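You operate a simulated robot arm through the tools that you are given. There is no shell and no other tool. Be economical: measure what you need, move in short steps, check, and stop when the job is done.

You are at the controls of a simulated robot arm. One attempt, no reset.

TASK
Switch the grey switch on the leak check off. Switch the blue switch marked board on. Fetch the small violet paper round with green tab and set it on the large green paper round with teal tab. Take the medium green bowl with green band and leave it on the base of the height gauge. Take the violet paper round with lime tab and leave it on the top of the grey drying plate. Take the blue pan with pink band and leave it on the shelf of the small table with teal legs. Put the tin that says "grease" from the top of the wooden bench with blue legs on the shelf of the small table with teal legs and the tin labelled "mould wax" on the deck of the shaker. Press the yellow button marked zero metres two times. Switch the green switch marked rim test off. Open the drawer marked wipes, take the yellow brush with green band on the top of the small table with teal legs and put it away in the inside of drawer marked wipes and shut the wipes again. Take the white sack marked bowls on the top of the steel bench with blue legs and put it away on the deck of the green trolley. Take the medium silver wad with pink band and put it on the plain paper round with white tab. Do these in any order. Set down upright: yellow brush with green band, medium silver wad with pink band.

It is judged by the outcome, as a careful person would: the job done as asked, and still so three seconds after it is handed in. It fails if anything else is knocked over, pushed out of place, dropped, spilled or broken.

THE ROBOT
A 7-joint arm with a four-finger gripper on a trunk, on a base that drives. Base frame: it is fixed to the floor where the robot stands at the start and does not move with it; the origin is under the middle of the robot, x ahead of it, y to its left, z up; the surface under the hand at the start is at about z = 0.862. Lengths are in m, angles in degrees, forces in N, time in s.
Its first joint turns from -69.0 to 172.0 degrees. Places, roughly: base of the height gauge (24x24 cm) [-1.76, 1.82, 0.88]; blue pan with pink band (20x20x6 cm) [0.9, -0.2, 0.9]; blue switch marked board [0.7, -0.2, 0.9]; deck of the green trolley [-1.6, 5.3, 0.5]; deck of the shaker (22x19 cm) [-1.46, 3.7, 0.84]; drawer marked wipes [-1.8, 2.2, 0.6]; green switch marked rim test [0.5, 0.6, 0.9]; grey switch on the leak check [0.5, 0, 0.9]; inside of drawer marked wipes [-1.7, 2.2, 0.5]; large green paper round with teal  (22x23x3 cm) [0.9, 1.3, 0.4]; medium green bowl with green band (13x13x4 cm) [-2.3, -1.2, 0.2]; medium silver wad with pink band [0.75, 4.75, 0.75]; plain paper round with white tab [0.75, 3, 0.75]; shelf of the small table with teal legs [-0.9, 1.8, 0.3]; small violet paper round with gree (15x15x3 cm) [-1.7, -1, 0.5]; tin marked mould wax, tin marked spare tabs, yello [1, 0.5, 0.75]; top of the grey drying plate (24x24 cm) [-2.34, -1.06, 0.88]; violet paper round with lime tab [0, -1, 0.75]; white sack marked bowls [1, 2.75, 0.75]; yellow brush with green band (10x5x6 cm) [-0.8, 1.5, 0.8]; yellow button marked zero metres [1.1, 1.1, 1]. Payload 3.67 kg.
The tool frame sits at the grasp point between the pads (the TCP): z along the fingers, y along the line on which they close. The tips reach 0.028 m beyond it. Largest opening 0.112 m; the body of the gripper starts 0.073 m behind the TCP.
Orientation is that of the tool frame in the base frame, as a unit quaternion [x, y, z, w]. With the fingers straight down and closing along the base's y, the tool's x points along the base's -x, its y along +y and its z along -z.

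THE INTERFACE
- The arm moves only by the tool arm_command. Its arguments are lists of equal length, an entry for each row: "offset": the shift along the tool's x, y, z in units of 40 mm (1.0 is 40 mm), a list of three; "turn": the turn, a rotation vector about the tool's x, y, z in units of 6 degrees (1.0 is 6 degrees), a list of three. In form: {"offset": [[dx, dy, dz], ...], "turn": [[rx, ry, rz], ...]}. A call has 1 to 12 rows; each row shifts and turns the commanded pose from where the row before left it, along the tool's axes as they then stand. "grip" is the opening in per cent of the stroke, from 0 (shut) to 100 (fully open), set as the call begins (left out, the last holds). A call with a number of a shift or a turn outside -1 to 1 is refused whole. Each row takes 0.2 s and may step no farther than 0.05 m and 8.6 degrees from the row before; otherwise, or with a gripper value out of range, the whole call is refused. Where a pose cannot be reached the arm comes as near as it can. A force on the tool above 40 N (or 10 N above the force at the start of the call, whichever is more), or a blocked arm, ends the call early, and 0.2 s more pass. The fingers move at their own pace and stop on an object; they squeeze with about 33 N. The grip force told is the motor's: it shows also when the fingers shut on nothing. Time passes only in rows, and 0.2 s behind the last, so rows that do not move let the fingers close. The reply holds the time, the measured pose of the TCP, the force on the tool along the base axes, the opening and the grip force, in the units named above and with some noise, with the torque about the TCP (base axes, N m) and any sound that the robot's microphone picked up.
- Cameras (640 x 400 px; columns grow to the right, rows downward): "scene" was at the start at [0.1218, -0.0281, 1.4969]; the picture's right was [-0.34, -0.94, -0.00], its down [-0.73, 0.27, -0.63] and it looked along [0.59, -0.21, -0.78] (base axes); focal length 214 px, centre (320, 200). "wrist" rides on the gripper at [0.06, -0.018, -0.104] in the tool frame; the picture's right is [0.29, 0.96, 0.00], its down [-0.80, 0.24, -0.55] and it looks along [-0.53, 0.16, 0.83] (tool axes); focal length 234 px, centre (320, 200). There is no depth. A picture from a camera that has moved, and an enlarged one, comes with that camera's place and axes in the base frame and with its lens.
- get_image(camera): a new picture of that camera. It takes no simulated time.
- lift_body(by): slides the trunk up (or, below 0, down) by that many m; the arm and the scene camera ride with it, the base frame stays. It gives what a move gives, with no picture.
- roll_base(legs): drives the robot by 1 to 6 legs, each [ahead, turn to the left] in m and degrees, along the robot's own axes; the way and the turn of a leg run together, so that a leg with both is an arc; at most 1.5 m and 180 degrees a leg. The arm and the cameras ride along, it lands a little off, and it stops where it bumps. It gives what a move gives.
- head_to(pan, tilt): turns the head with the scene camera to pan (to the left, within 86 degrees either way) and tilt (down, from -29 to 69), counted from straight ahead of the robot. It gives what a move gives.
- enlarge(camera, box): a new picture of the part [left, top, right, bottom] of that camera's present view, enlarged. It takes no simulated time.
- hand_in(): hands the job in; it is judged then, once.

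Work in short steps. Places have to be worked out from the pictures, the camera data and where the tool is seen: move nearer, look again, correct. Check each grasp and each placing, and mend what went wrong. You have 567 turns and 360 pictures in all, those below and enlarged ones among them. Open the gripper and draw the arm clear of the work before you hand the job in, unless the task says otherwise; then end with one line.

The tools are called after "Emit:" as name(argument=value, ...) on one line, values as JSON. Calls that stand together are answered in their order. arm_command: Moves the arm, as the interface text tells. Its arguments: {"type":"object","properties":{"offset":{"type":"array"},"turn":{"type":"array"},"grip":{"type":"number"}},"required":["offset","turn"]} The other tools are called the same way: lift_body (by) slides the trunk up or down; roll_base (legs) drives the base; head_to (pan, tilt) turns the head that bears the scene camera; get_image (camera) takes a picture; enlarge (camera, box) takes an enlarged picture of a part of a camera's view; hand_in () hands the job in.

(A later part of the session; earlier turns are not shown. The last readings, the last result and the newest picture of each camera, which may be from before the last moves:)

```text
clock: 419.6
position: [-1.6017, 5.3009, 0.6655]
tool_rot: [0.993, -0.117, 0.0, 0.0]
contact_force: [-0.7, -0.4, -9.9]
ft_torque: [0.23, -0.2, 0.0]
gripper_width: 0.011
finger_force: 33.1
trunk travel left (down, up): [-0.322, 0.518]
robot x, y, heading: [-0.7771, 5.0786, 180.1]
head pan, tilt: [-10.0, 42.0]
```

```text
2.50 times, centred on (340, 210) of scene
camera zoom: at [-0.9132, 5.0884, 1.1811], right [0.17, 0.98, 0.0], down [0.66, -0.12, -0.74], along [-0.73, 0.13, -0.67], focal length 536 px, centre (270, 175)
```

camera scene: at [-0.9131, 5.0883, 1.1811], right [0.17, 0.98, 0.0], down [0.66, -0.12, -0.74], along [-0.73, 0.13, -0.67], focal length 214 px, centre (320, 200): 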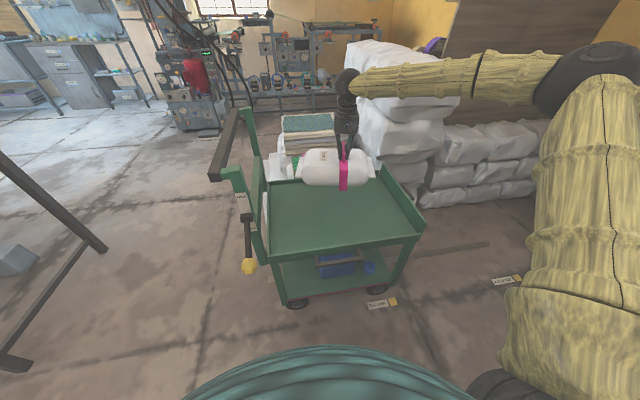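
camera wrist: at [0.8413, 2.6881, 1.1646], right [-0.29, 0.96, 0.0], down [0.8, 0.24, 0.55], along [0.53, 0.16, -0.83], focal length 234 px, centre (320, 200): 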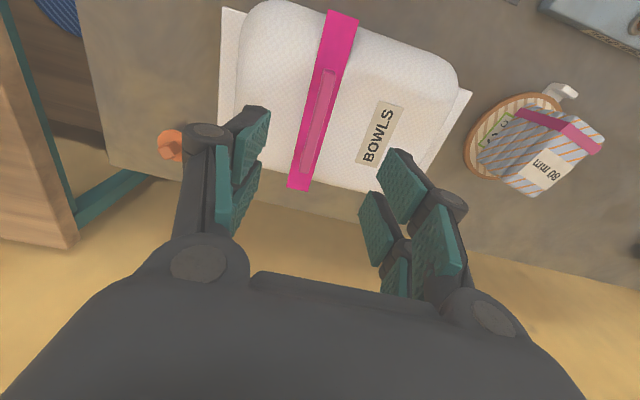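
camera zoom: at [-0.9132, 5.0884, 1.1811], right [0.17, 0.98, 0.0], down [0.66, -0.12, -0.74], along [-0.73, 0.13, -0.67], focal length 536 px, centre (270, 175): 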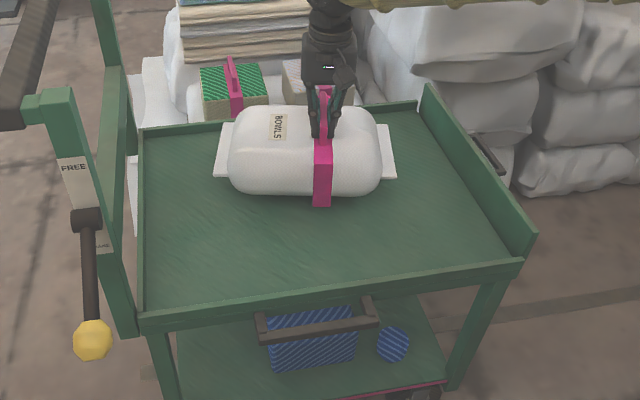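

Shift 4 cm toward me for margin from the far lip, then lower gently.

Emit:
arm_command(offset=[[0.5, -0.11, 0], [0.5, -0.11, 0], [0, 0, 0.4], [0, 0, 0.3], [0, 0, 0.2]], turn=[[0, 0, 0], [0, 0, 0], [0, 0, 0], [0, 0, 0], [0, 0, 0]])

Emit:
arm_command(offset=[[0, 0, 0.15], [0, 0, 0.15]], turn=[[0, 0, 0], [0, 0, 0]])

```text
clock: 420.9
position: [-1.559, 5.2994, 0.6421]
tool_rot: [0.993, -0.115, -0.006, 0.003]
contact_force: [16.2, 1.8, 28.4]
ft_torque: [-0.17, -1.51, 0.1]
gripper_width: 0.0106
finger_force: 33.2
trunk travel left (down, up): [-0.322, 0.518]
robot x, y, heading: [-0.7792, 5.0773, 179.6]
head pan, tilt: [-10.0, 42.0]
stopped in row 5: the force on the tool passed its limit at 87 N (the readings are from after the stop); the commanded pose is now the measured one
```

```text
clock: 421.1
position: [-1.5592, 5.2996, 0.6419]
tool_rot: [0.993, -0.115, -0.005, 0.003]
contact_force: [12.0, 1.0, 20.8]
ft_torque: [-0.18, -1.61, 0.09]
gripper_width: 0.0109
finger_force: 33.3
trunk travel left (down, up): [-0.322, 0.518]
robot x, y, heading: [-0.7801, 5.0722, 179.5]
head pan, tilt: [-10.0, 42.0]
stopped in row 1: the force on the tool passed its limit at 47 N (the readings are from after the stop); the commanded pose is now the measured one
```

Contact (firmer than wished). Ease up and look.

Emit:
arm_command(offset=[[0, 0, -0.1]], turn=[[0, 0, 0]])

Emit:
enlarge(camera="scene", box=[230, 130, 450, 290])

```text
clock: 421.5
position: [-1.5595, 5.2993, 0.6421]
tool_rot: [0.993, -0.116, -0.003, 0.003]
contact_force: [7.4, -4.9, 2.1]
ft_torque: [0.52, -0.01, -0.12]
gripper_width: 0.0104
finger_force: 32.7
trunk travel left (down, up): [-0.322, 0.518]
robot x, y, heading: [-0.7777, 5.0769, 180.1]
head pan, tilt: [-10.0, 42.0]
```

```text
2.50 times, centred on (340, 210) of scene
camera zoom: at [-0.9109, 5.088, 1.181], right [0.18, 0.98, 0.0], down [0.66, -0.12, -0.74], along [-0.73, 0.13, -0.67], focal length 536 px, centre (270, 175)
```

zoom: 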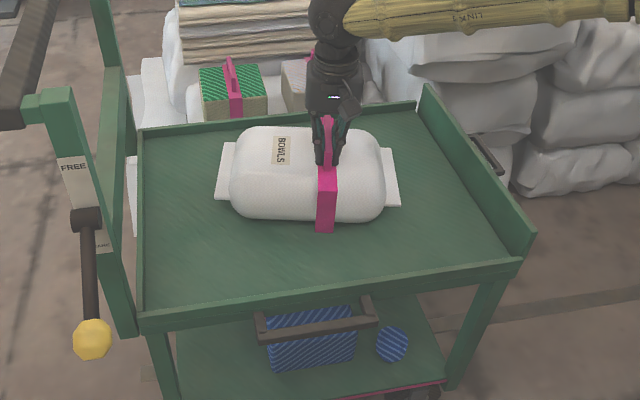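

Sack rests on the deck, trolley unmoved. Release and rise.

Emit:
arm_command(offset=[[0, 0, 0], [0, 0, 0], [0, 0, 0]], turn=[[0, 0, 0], [0, 0, 0], [0, 0, 0]], grip=60)

Emit:
arm_command(offset=[[0, 0, -0.5], [0, 0, -0.9], [0, 0, -0.9], [0, 0, -0.9], [0.9, 0, -0.3], [0.9, 0, 0], [0.9, 0, 0], [0.9, 0, 0], [0.9, 0, 0], [0.9, 0, 0]], turn=[[0, 0, 0], [0, 0, 0], [0, 0, 0], [0, 0, 0], [0, 0, 0], [0, 0, 0], [0, 0, 0], [0, 0, 0], [0, 0, 0], [0, 0, 0]])

Emit:
lift_body(by=0.3)

Emit:
get_image(camera="scene")

```text
clock: 422.3
position: [-1.5612, 5.2999, 0.6425]
tool_rot: [0.993, -0.116, -0.004, 0.002]
contact_force: [0.2, -0.5, 1.1]
ft_torque: [0.01, 0.03, 0.01]
gripper_width: 0.0674
finger_force: 0.1
trunk travel left (down, up): [-0.322, 0.518]
robot x, y, heading: [-0.777, 5.0777, 179.8]
head pan, tilt: [-10.0, 42.0]
```

```text
clock: 424.5
position: [-1.3494, 5.2503, 0.7802]
tool_rot: [0.993, -0.116, -0.005, 0.003]
contact_force: [-0.9, 0.3, 0.3]
ft_torque: [0.04, 0.01, 0.01]
gripper_width: 0.0672
finger_force: 0.0
trunk travel left (down, up): [-0.322, 0.518]
robot x, y, heading: [-0.7791, 5.0714, 179.7]
head pan, tilt: [-10.0, 42.0]
```

```text
clock: 427.5
position: [-1.3492, 5.2507, 1.0815]
tool_rot: [0.993, -0.116, -0.004, 0.004]
contact_force: [-0.1, 0.2, 0.0]
ft_torque: [-0.01, 0.0, -0.02]
gripper_width: 0.0672
finger_force: 0.0
trunk travel left (down, up): [-0.622, 0.218]
robot x, y, heading: [-0.7772, 5.0773, 179.7]
head pan, tilt: [-10.0, 42.0]
```

```text
167 pictures are left
camera scene: at [-0.9119, 5.0884, 1.4812], right [0.18, 0.98, 0.0], down [0.66, -0.12, -0.74], along [-0.73, 0.13, -0.67], focal length 214 px, centre (320, 200)
```

scene: 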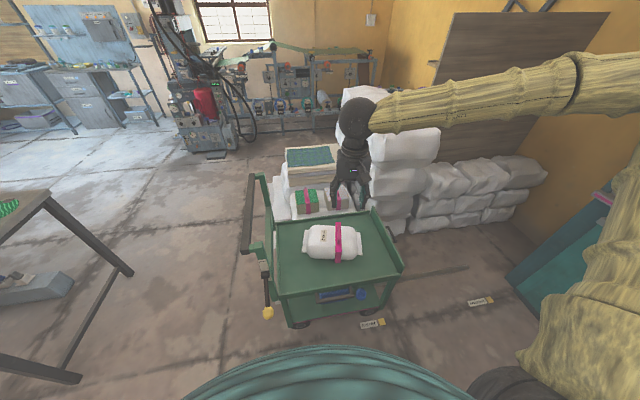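

Sack done. Now toward the far side of the big bench: go round the dark table and look.

Emit:
roll_base(legs=[[0, 80], [0.66, 0], [0, -80], [1.0, 0]])

Emit:
head_to(pan=30, tilt=25)

Emit:
get_image(camera="scene")

```text
clock: 442.8
position: [-2.4641, 4.5963, 1.0795]
tool_rot: [0.994, -0.111, -0.003, 0.003]
contact_force: [0.2, 0.9, -1.1]
ft_torque: [-0.03, -0.02, 0.0]
gripper_width: 0.0671
finger_force: 0.0
trunk travel left (down, up): [-0.622, 0.218]
robot x, y, heading: [-1.8899, 4.43, -179.3]
head pan, tilt: [-10.0, 42.0]
```

```text
clock: 443.9
position: [-2.4642, 4.5966, 1.0803]
tool_rot: [0.994, -0.112, -0.005, 0.002]
contact_force: [0.7, -0.1, -1.1]
ft_torque: [-0.01, 0.02, 0.0]
gripper_width: 0.0673
finger_force: 0.0
trunk travel left (down, up): [-0.622, 0.218]
robot x, y, heading: [-1.8911, 4.4246, -179.8]
head pan, tilt: [30.0, 25.0]
```

```text
166 pictures are left
camera scene: at [-2.0221, 4.3775, 1.5075], right [-0.51, 0.86, 0.0], down [0.36, 0.21, -0.91], along [-0.78, -0.46, -0.42], focal length 214 px, centre (320, 200)
```

scene: 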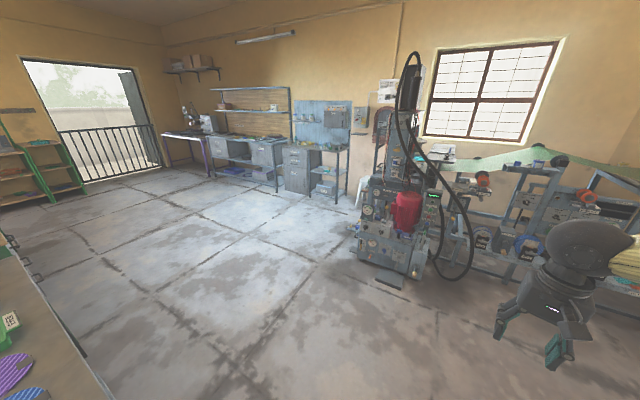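

Open floor on that side. Drive to face the drawer side of the bench.

Emit:
roll_base(legs=[[0.72, 0], [0, 90], [1.2, 0], [0.95, 0], [0, 90]])

Emit:
head_to(pan=0, tilt=38)

Emit:
get_image(camera="scene")

```text
clock: 465.7
position: [-2.0764, 2.0967, 1.0811]
tool_rot: [0.116, 0.993, 0.003, 0.004]
contact_force: [0.1, 0.3, -0.4]
ft_torque: [-0.03, -0.02, -0.02]
gripper_width: 0.0672
finger_force: 0.0
trunk travel left (down, up): [-0.622, 0.218]
robot x, y, heading: [-2.6453, 2.2723, 0.1]
head pan, tilt: [30.0, 25.0]
```

```text
clock: 466.6
position: [-2.0771, 2.0963, 1.0799]
tool_rot: [0.116, 0.993, 0.003, 0.005]
contact_force: [0.9, -0.1, -0.2]
ft_torque: [0.0, 0.02, -0.05]
gripper_width: 0.0672
finger_force: 0.0
trunk travel left (down, up): [-0.622, 0.218]
robot x, y, heading: [-2.6465, 2.2707, -0.1]
head pan, tilt: [0.0, 38.0]
```

```text
165 pictures are left
camera scene: at [-2.5106, 2.269, 1.4872], right [0.0, -1.0, 0.0], down [-0.62, 0.0, -0.79], along [0.79, 0.0, -0.62], focal length 214 px, centre (320, 200)
```

scene: 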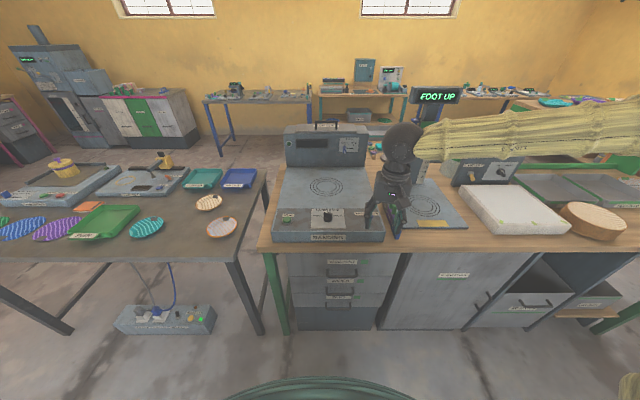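

Emit:
enlarge(camera="scene", box=[260, 230, 420, 340])

Emit:
enlarge(camera="scene", box=[260, 80, 640, 250])

```text
3.64 times, centred on (340, 285) of scene
camera zoom: at [-2.5106, 2.269, 1.4872], right [0.0, -1.0, 0.0], down [-0.62, 0.0, -0.79], along [0.79, 0.0, -0.62], focal length 780 px, centre (247, -109)
```

zoom: 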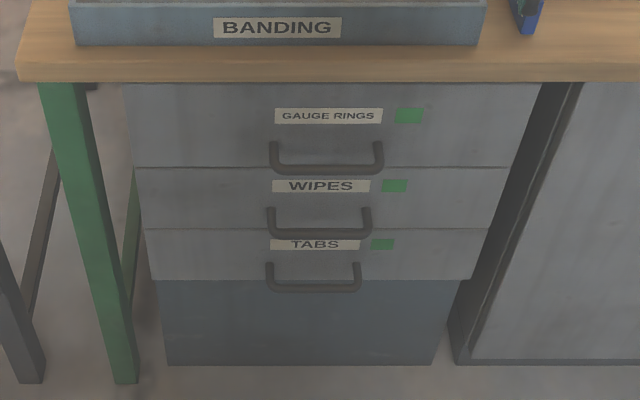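

```text
1.68 times, centred on (450, 165) of scene
camera zoom: at [-2.5106, 2.269, 1.4872], right [0.0, -1.0, 0.0], down [-0.62, 0.0, -0.79], along [0.79, 0.0, -0.62], focal length 361 px, centre (101, 259)
```

zoom: 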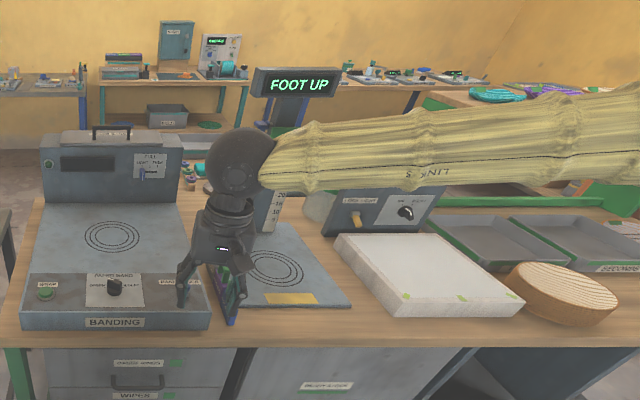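

The WIPES drawer is the second; its bow handle is ≈(−2.0,2.18,0.53). I'll pull the hand in, lower the trunk 0.5 m, and roll the hand 90° so the fingers can grip the bar vertically.

Emit:
arm_command(offset=[[0.9, 0, 0], [0.9, 0, 0], [0, 0, 0], [0, 0, 0], [0, 0, 0], [0, 0, 0], [0, 0, 0], [0, 0, 0], [0, 0, 0], [0, 0, 0], [0, 0, 0], [0, 0, 0]], turn=[[0, 0, 0], [0, 0, 0], [0, 0, 1], [0, 0, 1], [0, 0, 1], [0, 0, 1], [0, 0, 1], [0, 0, 1], [0, 0, 1], [0, 0, 1], [0, 0, 1], [0, 0, 1]], grip=45)

Emit:
lift_body(by=-0.3)

Emit:
lift_body(by=-0.2)

```text
clock: 469.2
position: [-2.1468, 2.1126, 1.0807]
tool_rot: [0.597, 0.802, 0.005, 0.002]
contact_force: [0.7, -0.1, 1.1]
ft_torque: [0.01, 0.03, 0.02]
gripper_width: 0.0505
finger_force: 0.0
trunk travel left (down, up): [-0.622, 0.218]
robot x, y, heading: [-2.6488, 2.2735, 0.2]
head pan, tilt: [0.0, 38.0]
```

```text
clock: 472.2
position: [-2.1476, 2.1124, 0.7814]
tool_rot: [0.597, 0.803, 0.005, 0.003]
contact_force: [-0.8, -0.3, -0.2]
ft_torque: [-0.01, 0.02, -0.01]
gripper_width: 0.0503
finger_force: 0.1
trunk travel left (down, up): [-0.322, 0.518]
robot x, y, heading: [-2.6483, 2.2707, 0.1]
head pan, tilt: [0.0, 38.0]
```

```text
clock: 474.4
position: [-2.1472, 2.1128, 0.5796]
tool_rot: [0.596, 0.803, 0.005, 0.002]
contact_force: [0.6, -0.3, -0.6]
ft_torque: [0.03, 0.05, -0.01]
gripper_width: 0.0502
finger_force: 0.0
trunk travel left (down, up): [-0.122, 0.718]
robot x, y, heading: [-2.6472, 2.272, -0.1]
head pan, tilt: [0.0, 38.0]
```

Back the base 0.25 m for room, then finish the roll and pitch forward while extending.

Emit:
roll_base(legs=[[-0.25, 0]])

Emit:
arm_command(offset=[[0, 0.9, 0], [0, 0.9, 0], [0, 0.9, 0], [0, 0.9, 0], [0, 0, 0], [0, 0, 0], [0, 0, 0], [0, 0, 0], [0, 0, 0], [0, 0, 0]], turn=[[0, 0, 0.95], [0, 0, 0.95], [0, 0, 0.9], [0, 0, 0], [-1, 0, 0], [-1, 0, 0], [-1, 0, 0], [-1, 0, 0], [-1, 0, 0], [-1, 0, 0]])

Emit:
get_image(camera="scene")

Emit:
get_image(camera="wrist")

```text
clock: 476.2
position: [-2.3956, 2.1131, 0.5812]
tool_rot: [0.597, 0.802, 0.004, 0.003]
contact_force: [0.0, -0.5, -0.2]
ft_torque: [0.02, -0.02, -0.01]
gripper_width: 0.0504
finger_force: 0.1
trunk travel left (down, up): [-0.122, 0.718]
robot x, y, heading: [-2.8934, 2.2743, 0.0]
head pan, tilt: [0.0, 38.0]
```

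```text
clock: 478.4
position: [-2.2547, 2.1339, 0.5823]
tool_rot: [0.672, 0.671, 0.223, 0.221]
contact_force: [-0.9, -0.7, -0.3]
ft_torque: [-0.02, 0.02, 0.0]
gripper_width: 0.0505
finger_force: 0.1
trunk travel left (down, up): [-0.122, 0.718]
robot x, y, heading: [-2.898, 2.2724, 0.1]
head pan, tilt: [0.0, 38.0]
```

```text
162 pictures are left
camera scene: at [-2.7603, 2.2693, 0.9872], right [0.0, -1.0, 0.0], down [-0.62, 0.0, -0.79], along [0.79, 0.0, -0.62], focal length 214 px, centre (320, 200)
```

scene: 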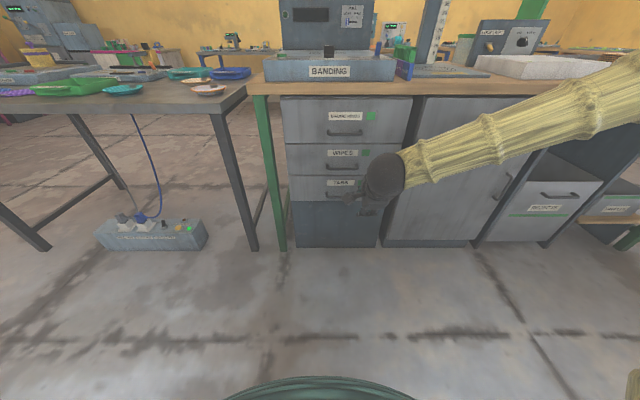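

```text
161 pictures are left
camera wrist: at [-2.332, 2.1951, 0.6553], right [0.77, 0.29, 0.57], down [-0.14, -0.8, 0.58], along [0.62, -0.53, -0.58], focal length 234 px, centre (320, 200)
```

wrist: 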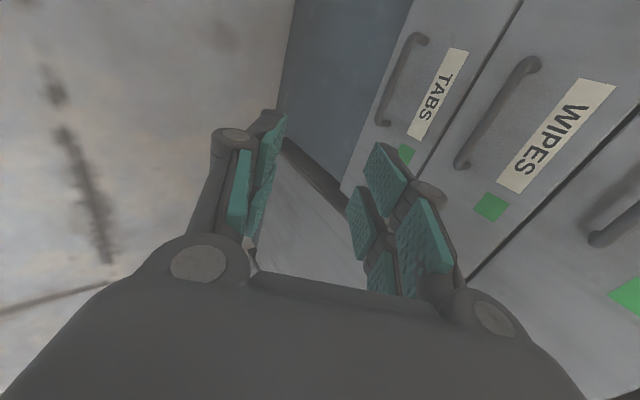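

Works well. Handle bar triangulates to (−2.02,2.183,0.567). Pitch 30° more.

Emit:
arm_command(offset=[[0, 0, 0], [0, 0, 0], [0, 0, 0], [0, 0, 0], [0, 0, 0]], turn=[[-1, 0, 0], [-1, 0, 0], [-1, 0, 0], [-1, 0, 0], [-1, 0, 0]])

Emit:
get_image(camera="wrist")

```text
clock: 479.6
position: [-2.2511, 2.1347, 0.5829]
tool_rot: [0.592, 0.59, 0.39, 0.387]
contact_force: [-0.1, -1.1, -0.9]
ft_torque: [-0.03, 0.01, -0.01]
gripper_width: 0.0501
finger_force: 0.0
out of reach, approached as far as the arm can: row 5
trunk travel left (down, up): [-0.122, 0.718]
robot x, y, heading: [-2.896, 2.2715, 0.2]
head pan, tilt: [0.0, 38.0]
```

```text
160 pictures are left
camera wrist: at [-2.3545, 2.1965, 0.6075], right [0.38, 0.28, 0.88], down [-0.41, -0.8, 0.44], along [0.83, -0.53, -0.19], focal length 234 px, centre (320, 200)
```

wrist: 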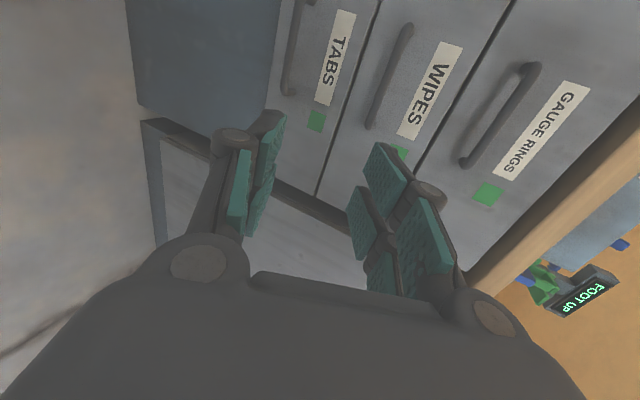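

Handle in wrist view agrees (−2.02, 2.19, 0.563). Approach most of the way.

Emit:
arm_command(offset=[[0.21, 0.3, 0.883], [0.21, 0.3, 0.883], [0.21, 0.3, 0.883], [0.21, 0.3, 0.883]], turn=[[0, 0, 0], [0, 0, 0], [0, 0, 0], [0, 0, 0]])

Emit:
get_image(camera="wrist")

Emit:
enlarge(camera="scene", box=[270, 90, 430, 260])

```text
clock: 480.6
position: [-2.103, 2.1689, 0.5701]
tool_rot: [0.593, 0.59, 0.388, 0.387]
contact_force: [0.1, -0.1, 0.2]
ft_torque: [-0.03, 0.02, 0.03]
gripper_width: 0.0504
finger_force: 0.1
trunk travel left (down, up): [-0.122, 0.718]
robot x, y, heading: [-2.8984, 2.2737, -0.1]
head pan, tilt: [0.0, 38.0]
```

```text
159 pictures are left
camera wrist: at [-2.2054, 2.2299, 0.5952], right [0.38, 0.28, 0.88], down [-0.41, -0.8, 0.44], along [0.83, -0.53, -0.19], focal length 234 px, centre (320, 200)
```

wrist: 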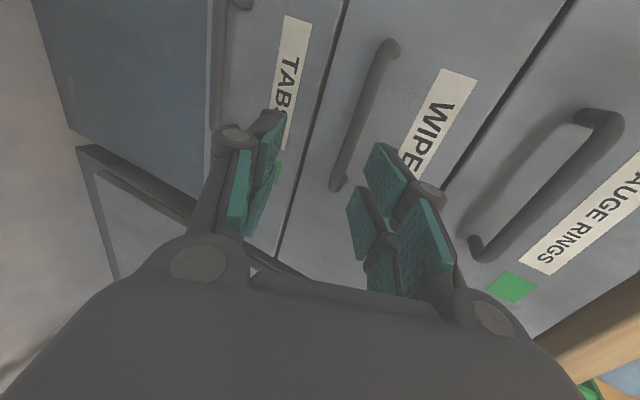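

```text
2.35 times, centred on (350, 175) of scene
camera zoom: at [-2.7606, 2.2692, 0.9872], right [0.0, -1.0, 0.0], down [-0.62, 0.0, -0.79], along [0.79, 0.0, -0.62], focal length 505 px, centre (249, 259)
```

zoom: 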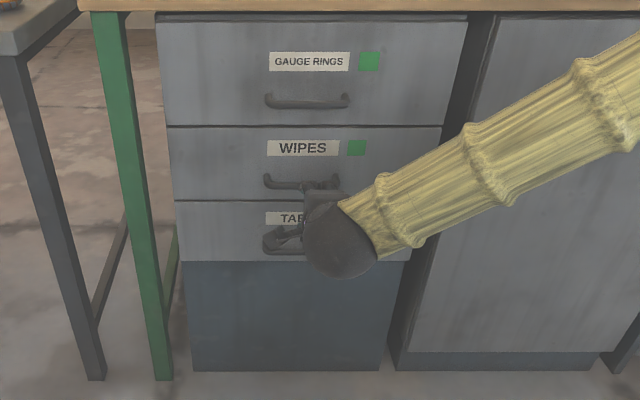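

Final approach onto the bar, then close.

Emit:
arm_command(offset=[[0.24, 0.3, 0.9], [0.24, 0.31, 0.9]], turn=[[0, 0, 0], [0, 0, 0]])

Emit:
get_image(camera="wrist")

```text
clock: 481.2
position: [-2.0263, 2.1872, 0.5632]
tool_rot: [0.593, 0.589, 0.389, 0.386]
contact_force: [0.2, 0.1, -0.3]
ft_torque: [0.04, 0.02, 0.05]
gripper_width: 0.0505
finger_force: 0.1
trunk travel left (down, up): [-0.122, 0.718]
robot x, y, heading: [-2.8961, 2.2713, -0.1]
head pan, tilt: [0.0, 38.0]
```

```text
157 pictures are left
camera wrist: at [-2.1297, 2.2481, 0.5892], right [0.38, 0.28, 0.88], down [-0.41, -0.8, 0.44], along [0.83, -0.53, -0.19], focal length 234 px, centre (320, 200)
```

wrist: 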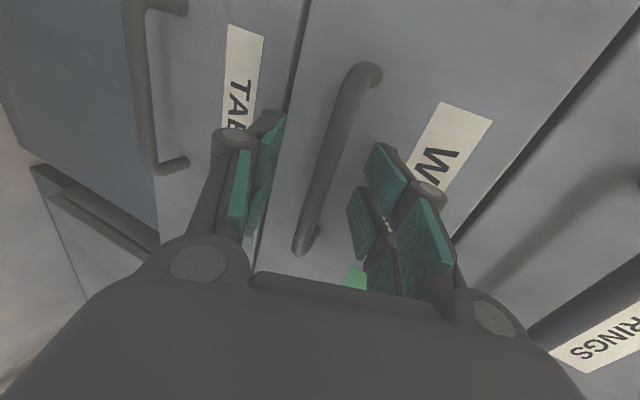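

Bar lies between the pads. Close and pull gently.

Emit:
arm_command(offset=[[0, 0, 0.15], [0, 0, 0], [0, 0, 0], [0, 0, 0]], turn=[[0, 0, 0], [0, 0, 0], [0, 0, 0], [0, 0, 0]], grip=0)

Emit:
arm_command(offset=[[0, -0.14, -0.32], [0, -0.14, -0.32], [0, -0.14, -0.32], [0, -0.14, -0.32]], turn=[[0, 0, 0], [0, 0, 0], [0, 0, 0], [0, 0, 0]])

Emit:
get_image(camera="scene")

```text
clock: 482.2
position: [-2.0217, 2.1872, 0.5626]
tool_rot: [0.591, 0.59, 0.39, 0.387]
contact_force: [3.2, -1.5, 15.1]
ft_torque: [-1.23, -0.15, 0.94]
gripper_width: 0.0111
finger_force: 45.1
trunk travel left (down, up): [-0.122, 0.718]
robot x, y, heading: [-2.8985, 2.274, -0.2]
head pan, tilt: [0.0, 38.0]
```

```text
clock: 483.2
position: [-2.078, 2.187, 0.5637]
tool_rot: [0.592, 0.59, 0.389, 0.388]
contact_force: [-0.2, -3.9, 23.2]
ft_torque: [-1.59, -0.21, 0.17]
gripper_width: 0.0111
finger_force: 45.2
trunk travel left (down, up): [-0.122, 0.718]
robot x, y, heading: [-2.8949, 2.2655, 0.1]
head pan, tilt: [0.0, 38.0]
```

```text
156 pictures are left
camera scene: at [-2.7616, 2.2694, 0.9875], right [0.0, -1.0, 0.0], down [-0.61, 0.0, -0.79], along [0.79, 0.0, -0.61], focal length 214 px, centre (320, 200)
```

scene: 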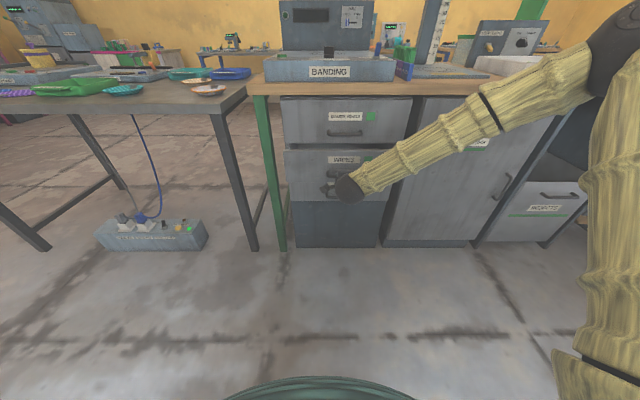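

The drawer slides. Ease up 3 mm and pull on.

Emit:
arm_command(offset=[[0, 0.07, -0.03], [0, -0.3, -0.69], [0, -0.3, -0.69], [0, -0.3, -0.69], [0, -0.3, -0.69], [0, -0.3, -0.69]], turn=[[0, 0, 0], [0, 0, 0], [0, 0, 0], [0, 0, 0], [0, 0, 0], [0, 0, 0]])

Emit:
get_image(camera="scene")

```text
clock: 484.6
position: [-2.2281, 2.1876, 0.5631]
tool_rot: [0.592, 0.59, 0.388, 0.387]
contact_force: [-0.3, -10.0, 0.3]
ft_torque: [-1.54, 0.02, 0.42]
gripper_width: 0.0112
finger_force: 45.2
trunk travel left (down, up): [-0.122, 0.718]
robot x, y, heading: [-2.8983, 2.272, 0.0]
head pan, tilt: [0.0, 38.0]
```

```text
155 pictures are left
camera scene: at [-2.7601, 2.2689, 0.987], right [0.0, -1.0, 0.0], down [-0.62, 0.0, -0.79], along [0.79, 0.0, -0.62], focal length 214 px, centre (320, 200)
```

scene: 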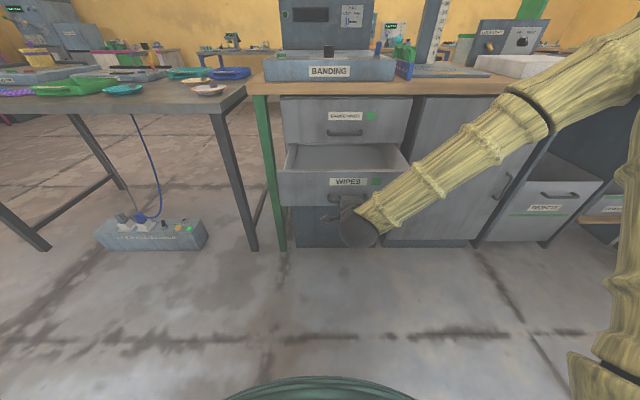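

Open ~20 cm. Pull 5 cm more, then release.

Emit:
arm_command(offset=[[0, -0.3, -0.69], [0, -0.25, -0.57]], turn=[[0, 0, 0], [0, 0, 0]])

Emit:
arm_command(offset=[[0, 0, 0], [0, 0, 0], [0, 0, -0.8], [0, 0, -0.8]], turn=[[0, 0, 0], [0, 0, 0], [0, 0, 0], [0, 0, 0]], grip=45)

Emit:
get_image(camera="scene")

```text
clock: 485.2
position: [-2.2684, 2.1881, 0.5633]
tool_rot: [0.593, 0.59, 0.389, 0.386]
contact_force: [-0.7, -14.6, -3.7]
ft_torque: [-1.25, 0.03, 0.96]
gripper_width: 0.0115
finger_force: 45.5
out of reach, approached as far as the arm can: row 2
trunk travel left (down, up): [-0.122, 0.718]
robot x, y, heading: [-2.8974, 2.2721, -0.2]
head pan, tilt: [0.0, 38.0]
```

```text
clock: 486.2
position: [-2.2777, 2.2103, 0.5884]
tool_rot: [0.592, 0.59, 0.389, 0.387]
contact_force: [0.0, 0.7, 0.3]
ft_torque: [0.02, -0.03, -0.04]
gripper_width: 0.0507
finger_force: 0.7
out of reach, approached as far as the arm can: row 3, 4
trunk travel left (down, up): [-0.122, 0.718]
robot x, y, heading: [-2.8963, 2.2686, -0.1]
head pan, tilt: [0.0, 38.0]
```

```text
154 pictures are left
camera scene: at [-2.7602, 2.2691, 0.9871], right [0.0, -1.0, 0.0], down [-0.62, 0.0, -0.79], along [0.79, 0.0, -0.62], focal length 214 px, centre (320, 200)
```

scene: 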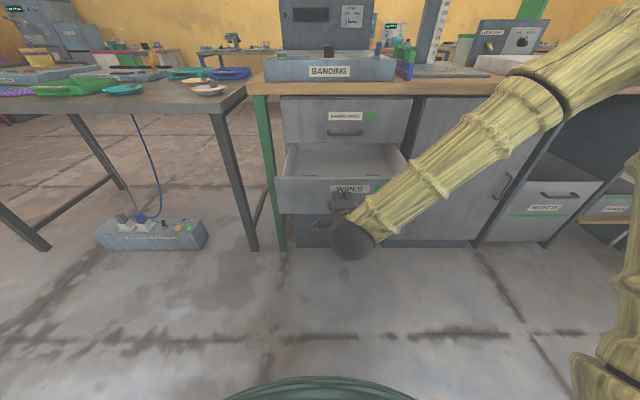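

Fingers are open around the bar; reverse the base 0.2 m to free them.

Emit:
roll_base(legs=[[-0.2, 0]])

Emit:
get_image(camera="scene")

```text
clock: 487.8
position: [-2.4758, 2.2117, 0.5887]
tool_rot: [0.593, 0.59, 0.389, 0.386]
contact_force: [-0.9, 0.4, -0.9]
ft_torque: [-0.01, 0.0, 0.01]
gripper_width: 0.0505
finger_force: 0.1
trunk travel left (down, up): [-0.122, 0.718]
robot x, y, heading: [-3.0963, 2.273, 0.1]
head pan, tilt: [0.0, 38.0]
```

```text
153 pictures are left
camera scene: at [-2.9586, 2.2695, 0.9872], right [0.0, -1.0, 0.0], down [-0.62, 0.0, -0.79], along [0.79, 0.0, -0.62], focal length 214 px, centre (320, 200)
```

scene: 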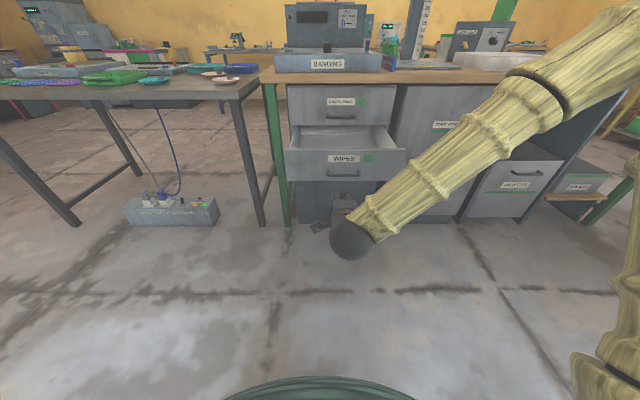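

Drawer is open and free. Before the brush, since I'm on this side, I'll fetch the green bowl. Raise the trunk and drive south to the green rack.

Emit:
lift_body(by=0.4)

Emit:
roll_base(legs=[[0, -75], [1.4, 0], [0.5, 0]])

Emit:
head_to(pan=0, tilt=25)

Emit:
get_image(camera="scene")

```text
clock: 491.6
position: [-2.4756, 2.2104, 0.9892]
tool_rot: [0.592, 0.59, 0.389, 0.388]
contact_force: [-0.6, -0.4, -0.4]
ft_torque: [-0.02, 0.04, -0.02]
gripper_width: 0.0502
finger_force: 0.1
trunk travel left (down, up): [-0.522, 0.318]
robot x, y, heading: [-3.0966, 2.2721, 0.2]
head pan, tilt: [0.0, 38.0]
```

```text
clock: 504.4
position: [-2.5301, -0.1939, 0.9893]
tool_rot: [0.83, 0.103, 0.069, 0.544]
contact_force: [-0.7, -0.4, 1.1]
ft_torque: [0.02, 0.01, -0.03]
gripper_width: 0.0503
finger_force: 0.1
trunk travel left (down, up): [-0.522, 0.318]
robot x, y, heading: [-2.6274, 0.4193, -75.5]
head pan, tilt: [0.0, 38.0]
```

```text
clock: 505.2
position: [-2.5283, -0.1944, 0.9891]
tool_rot: [0.83, 0.103, 0.07, 0.544]
contact_force: [-0.1, -0.4, -0.8]
ft_torque: [0.01, 0.02, -0.03]
gripper_width: 0.0504
finger_force: 0.1
trunk travel left (down, up): [-0.522, 0.318]
robot x, y, heading: [-2.6264, 0.4194, -75.7]
head pan, tilt: [0.0, 25.0]
```

```text
152 pictures are left
camera scene: at [-2.5893, 0.2812, 1.4074], right [-0.97, -0.25, 0.0], down [-0.1, 0.41, -0.91], along [0.23, -0.88, -0.42], focal length 214 px, centre (320, 200)
```

scene: 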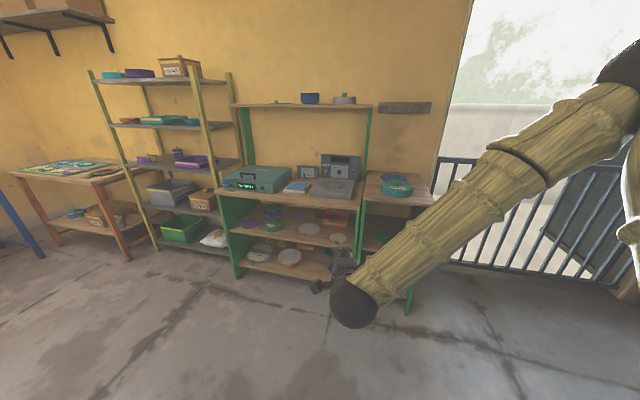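

Emit:
enlarge(camera="scene", box=[215, 140, 365, 290])

Emit:
enlarge(camera="scene", box=[80, 50, 250, 260])

```text
2.67 times, centred on (290, 215) of scene
camera zoom: at [-2.5893, 0.2812, 1.4074], right [-0.97, -0.25, 0.0], down [-0.1, 0.41, -0.91], along [0.23, -0.88, -0.42], focal length 572 px, centre (400, 160)
```

zoom: 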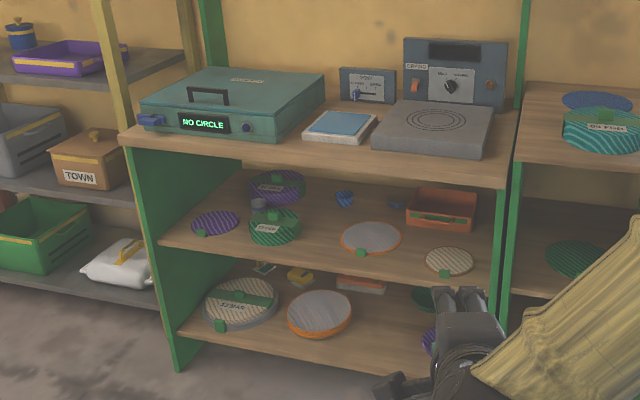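

```text
1.90 times, centred on (165, 155) of scene
camera zoom: at [-2.5893, 0.2812, 1.4074], right [-0.97, -0.25, 0.0], down [-0.1, 0.41, -0.91], along [0.23, -0.88, -0.42], focal length 408 px, centre (615, 286)
```

zoom: 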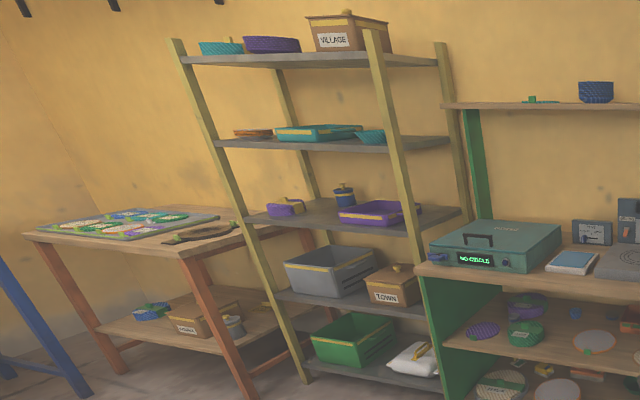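

Bowl is on the bottom shelf (green, partly hidden), small violet round on the middle shelf, drying plate on top. Move in front for a better view.

Emit:
roll_base(legs=[[0, 31], [0.74, 0], [0, -45.3]])

Emit:
lift_body(by=-0.4)

Emit:
head_to(pan=0, tilt=30)

Emit:
get_image(camera="scene")

```text
clock: 512.8
position: [-2.1606, -0.7193, 0.9885]
tool_rot: [0.836, -0.001, 0.001, 0.548]
contact_force: [0.2, 0.5, 0.4]
ft_torque: [0.0, -0.02, 0.01]
gripper_width: 0.0506
finger_force: 0.2
trunk travel left (down, up): [-0.522, 0.318]
robot x, y, heading: [-2.0997, -0.1069, -89.9]
head pan, tilt: [0.0, 25.0]
```

```text
clock: 516.6
position: [-2.1592, -0.7195, 0.5881]
tool_rot: [0.836, -0.002, 0.001, 0.549]
contact_force: [0.5, -0.4, 0.2]
ft_torque: [-0.02, 0.01, -0.03]
gripper_width: 0.0506
finger_force: 0.0
trunk travel left (down, up): [-0.122, 0.718]
robot x, y, heading: [-2.098, -0.1038, -89.9]
head pan, tilt: [0.0, 25.0]
```

```text
clock: 517.3
position: [-2.1597, -0.7197, 0.5885]
tool_rot: [0.836, -0.002, 0.001, 0.548]
contact_force: [0.3, 0.2, -0.3]
ft_torque: [0.0, 0.0, 0.04]
gripper_width: 0.0504
finger_force: 0.0
trunk travel left (down, up): [-0.122, 0.718]
robot x, y, heading: [-2.0989, -0.0995, -89.8]
head pan, tilt: [0.0, 30.0]
```

```text
149 pictures are left
camera scene: at [-2.0994, -0.2427, 0.9996], right [-1.0, 0.0, 0.0], down [0.0, 0.5, -0.87], along [0.0, -0.87, -0.5], focal length 214 px, centre (320, 200)
```

scene: 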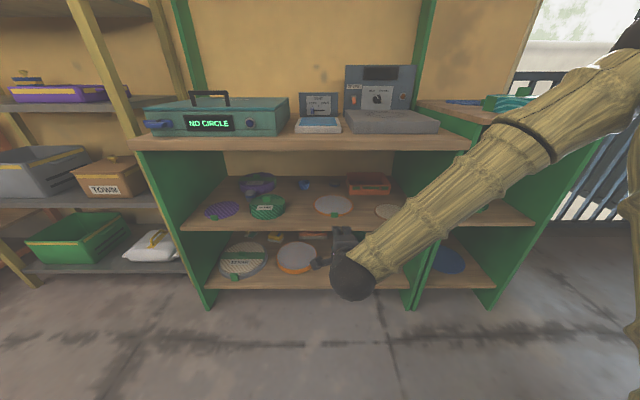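

Emit:
get_image(camera="wrist")

Emit:
enlarge(camera="scene", box=[180, 130, 420, 300])

```text
148 pictures are left
camera wrist: at [-2.1001, -0.6158, 0.6143], right [0.28, -0.38, 0.88], down [-0.8, 0.41, 0.44], along [-0.53, -0.83, -0.19], focal length 234 px, centre (320, 200)
```

wrist: 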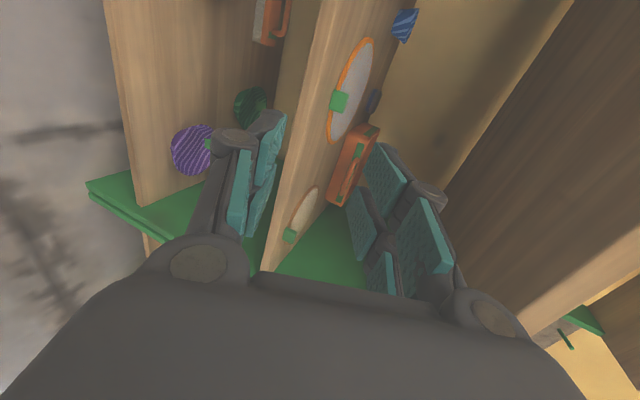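

```text
2.35 times, centred on (300, 215) of scene
camera zoom: at [-2.0994, -0.2427, 0.9996], right [-1.0, 0.0, 0.0], down [0.0, 0.5, -0.87], along [0.0, -0.87, -0.5], focal length 505 px, centre (367, 165)
```

zoom: 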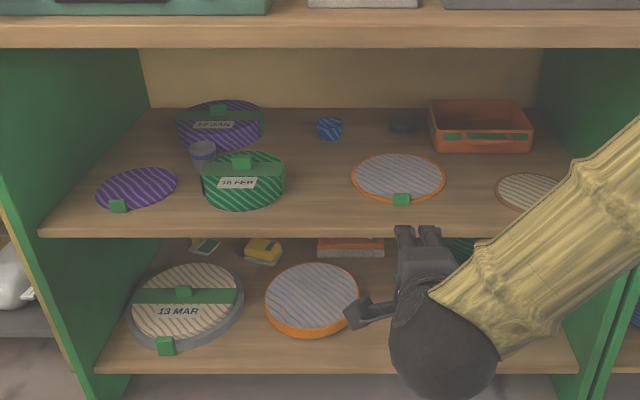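

Emit:
enlarge(camera="wrist", box=[160, 60, 310, 180])

```text
3.33 times, centred on (235, 120) of wrist
camera zoom: at [-2.1001, -0.6158, 0.6143], right [0.28, -0.38, 0.88], down [-0.8, 0.41, 0.44], along [-0.53, -0.83, -0.19], focal length 781 px, centre (603, 467)
```

zoom: 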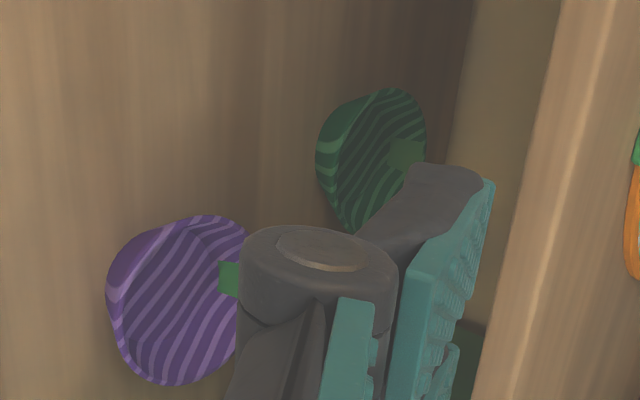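

Move the hand aside (+x) to see the bottom shelf's right part.

Emit:
arm_command(offset=[[0.9, 0, 0], [0.9, 0, 0], [0.9, 0, 0], [0.9, 0, 0], [0.9, 0, 0], [0.9, 0, 0], [0.9, 0, 0]], turn=[[0, 0, 0], [0, 0, 0], [0, 0, 0], [0, 0, 0], [0, 0, 0], [0, 0, 0], [0, 0, 0]])

Emit:
enlarge(camera="scene", box=[260, 150, 460, 300])

```text
clock: 518.9
position: [-1.9077, -0.7191, 0.591]
tool_rot: [0.836, -0.001, 0.0, 0.548]
contact_force: [0.0, 0.7, -0.7]
ft_torque: [0.0, -0.03, 0.01]
gripper_width: 0.0504
finger_force: 0.2
trunk travel left (down, up): [-0.122, 0.718]
robot x, y, heading: [-2.0986, -0.0947, -89.8]
head pan, tilt: [0.0, 30.0]
```

```text
2.67 times, centred on (360, 225) of scene
camera zoom: at [-2.0995, -0.2426, 0.9996], right [-1.0, 0.0, 0.0], down [0.0, 0.5, -0.87], along [0.0, -0.87, -0.5], focal length 572 px, centre (213, 133)
```

zoom: 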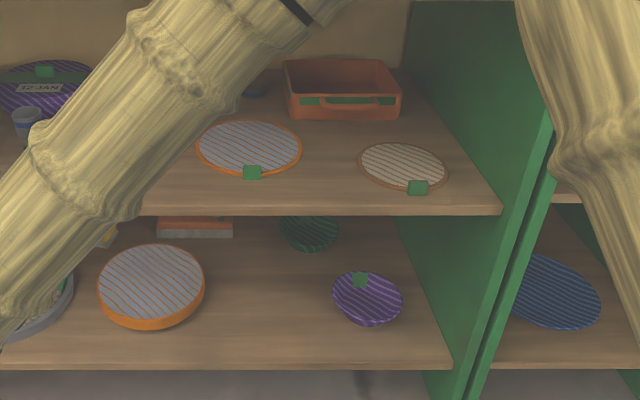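

Bowl is at ≈(−2.29,−1.18), 29 cm deep on the bottom shelf; the corridor between the drum and violet bowl is clear. Lower the trunk fully and position the hand in front at low height.

Emit:
lift_body(by=-0.12)

Emit:
arm_command(offset=[[-0.94, 0, 0], [-0.94, 0, 0], [-0.94, 0, 0], [-0.94, 0, 0], [-0.94, 0, 0], [-0.94, 0, 0], [-0.94, 0, 0], [-0.94, 0, 0], [-0.94, 0, 0]], turn=[[0, 0, 0], [0, 0, 0], [0, 0, 0], [0, 0, 0], [0, 0, 0], [0, 0, 0], [0, 0, 0], [0, 0, 0], [0, 0, 0]], grip=28)

Emit:
arm_command(offset=[[0, -0.78, 0.34], [0, -0.78, 0.34], [0, -0.78, 0.34], [0, -0.78, 0.34]], turn=[[0, 0, 0], [0, 0, 0], [0, 0, 0], [0, 0, 0]])

Emit:
get_image(camera="scene")

Emit:
get_image(camera="wrist")

```text
clock: 520.4
position: [-1.9079, -0.7197, 0.4702]
tool_rot: [0.836, -0.001, 0.001, 0.549]
contact_force: [-0.5, 0.5, 0.0]
ft_torque: [0.0, 0.0, 0.0]
gripper_width: 0.0502
finger_force: 0.1
trunk travel left (down, up): [-0.002, 0.838]
robot x, y, heading: [-2.097, -0.0995, -90.2]
head pan, tilt: [0.0, 30.0]
```

```text
clock: 522.4
position: [-2.2366, -0.7456, 0.4692]
tool_rot: [0.837, 0.0, 0.002, 0.548]
contact_force: [-0.1, -0.1, -0.5]
ft_torque: [0.0, 0.03, -0.03]
gripper_width: 0.0313
finger_force: 0.0
out of reach, approached as far as the arm can: row 7, 8, 9
trunk travel left (down, up): [-0.002, 0.838]
robot x, y, heading: [-2.1012, -0.1027, -89.7]
head pan, tilt: [0.0, 30.0]
```

```text
clock: 523.4
position: [-2.2378, -0.7477, 0.3324]
tool_rot: [0.836, -0.002, 0.0, 0.549]
contact_force: [0.9, -0.6, 0.9]
ft_torque: [0.02, 0.02, 0.0]
gripper_width: 0.0316
finger_force: 0.1
trunk travel left (down, up): [-0.002, 0.838]
robot x, y, heading: [-2.0959, -0.0996, -89.5]
head pan, tilt: [0.0, 30.0]
```

```text
144 pictures are left
camera scene: at [-2.0993, -0.2423, 0.8797], right [-1.0, 0.0, 0.0], down [0.0, 0.5, -0.87], along [0.0, -0.87, -0.5], focal length 214 px, centre (320, 200)
```

scene: 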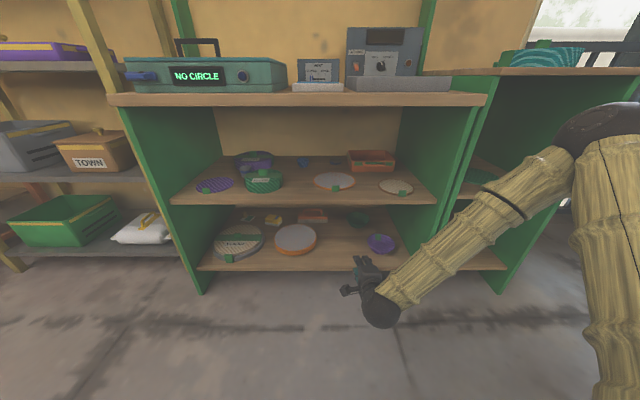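

```text
143 pictures are left
camera wrist: at [-2.1785, -0.6429, 0.3587], right [0.28, -0.38, 0.88], down [-0.8, 0.41, 0.44], along [-0.53, -0.83, -0.19], focal length 234 px, centre (320, 200)
```

wrist: 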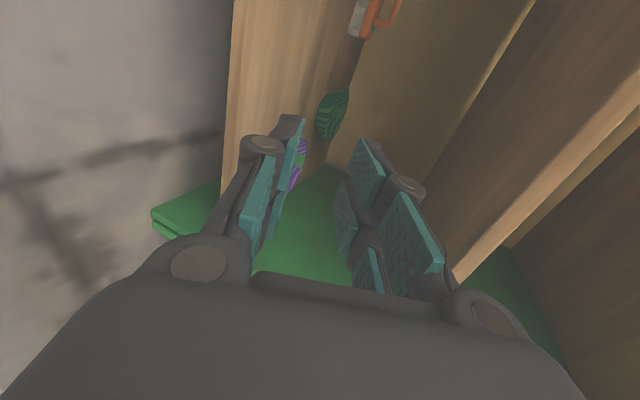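

Emit:
enlarge(camera="wrist", box=[270, 70, 390, 200])

Emit:
enlarge(camera="scene", box=[310, 180, 430, 300])

```text
3.08 times, centred on (330, 135) of wrist
camera zoom: at [-2.1785, -0.6429, 0.3587], right [0.28, -0.38, 0.88], down [-0.8, 0.41, 0.44], along [-0.53, -0.83, -0.19], focal length 720 px, centre (289, 400)
```

zoom: 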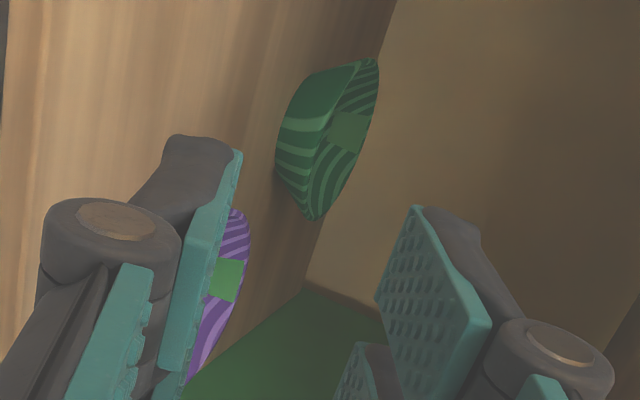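

```text
3.33 times, centred on (370, 240) of scene
camera zoom: at [-2.0993, -0.2423, 0.8797], right [-1.0, 0.0, 0.0], down [0.0, 0.5, -0.87], along [0.0, -0.87, -0.5], focal length 715 px, centre (153, 67)
```

zoom: 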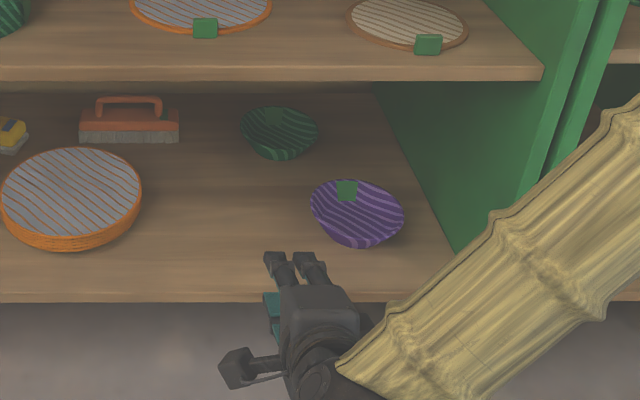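

Clear view: bowl rim centre ≈(−2.30,−1.173), radius 6 cm; violet bowl to the right front. Yaw the hand 12° toward it and approach in the corridor.

Emit:
arm_command(offset=[[0, 0, 0], [0, 0, 0], [0.1, 0.075, 0.886], [0.1, 0.075, 0.886], [0.1, 0.075, 0.886], [0.1, 0.075, 0.886], [0.1, 0.075, 0.886]], turn=[[0, -0.92, 0.4], [0, -0.91, 0.4], [0, 0, 0], [0, 0, 0], [0, 0, 0], [0, 0, 0], [0, 0, 0]])

Emit:
enlarge(camera="scene", box=[300, 160, 460, 300])

Emit:
get_image(camera="wrist")

```text
clock: 525.0
position: [-2.2527, -0.9153, 0.276]
tool_rot: [0.832, -0.09, -0.056, 0.545]
contact_force: [-0.2, -0.7, 0.5]
ft_torque: [0.02, -0.02, 0.0]
gripper_width: 0.0315
finger_force: 0.0
trunk travel left (down, up): [-0.002, 0.838]
robot x, y, heading: [-2.0991, -0.099, -90.1]
head pan, tilt: [0.0, 30.0]
```

```text
2.86 times, centred on (380, 230) of scene
camera zoom: at [-2.0994, -0.2425, 0.8796], right [-1.0, 0.0, 0.0], down [0.0, 0.5, -0.87], along [0.0, -0.87, -0.5], focal length 613 px, centre (149, 114)
```

zoom: 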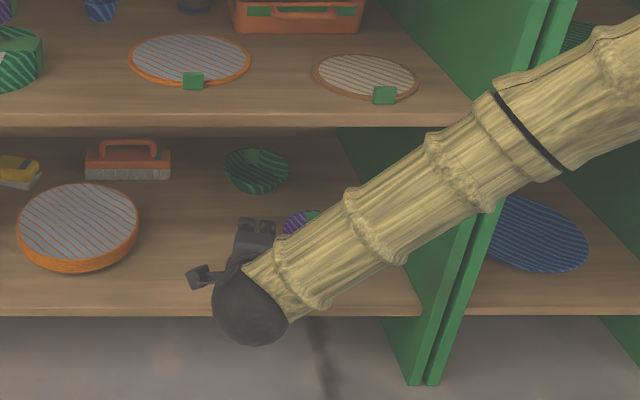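

```text
139 pictures are left
camera wrist: at [-2.1738, -0.8264, 0.302], right [0.2, -0.43, 0.88], down [-0.7, 0.57, 0.44], along [-0.69, -0.7, -0.19], focal length 234 px, centre (320, 200)
```

wrist: 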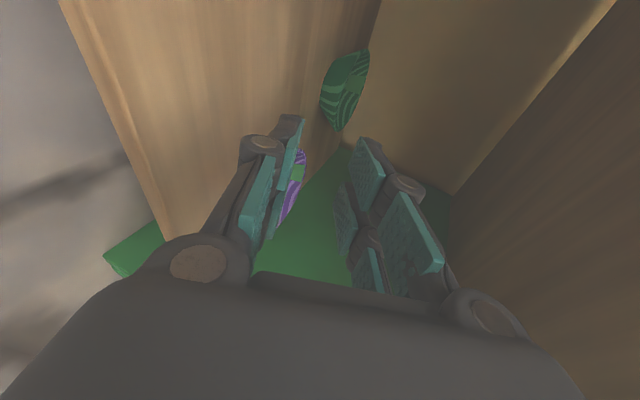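

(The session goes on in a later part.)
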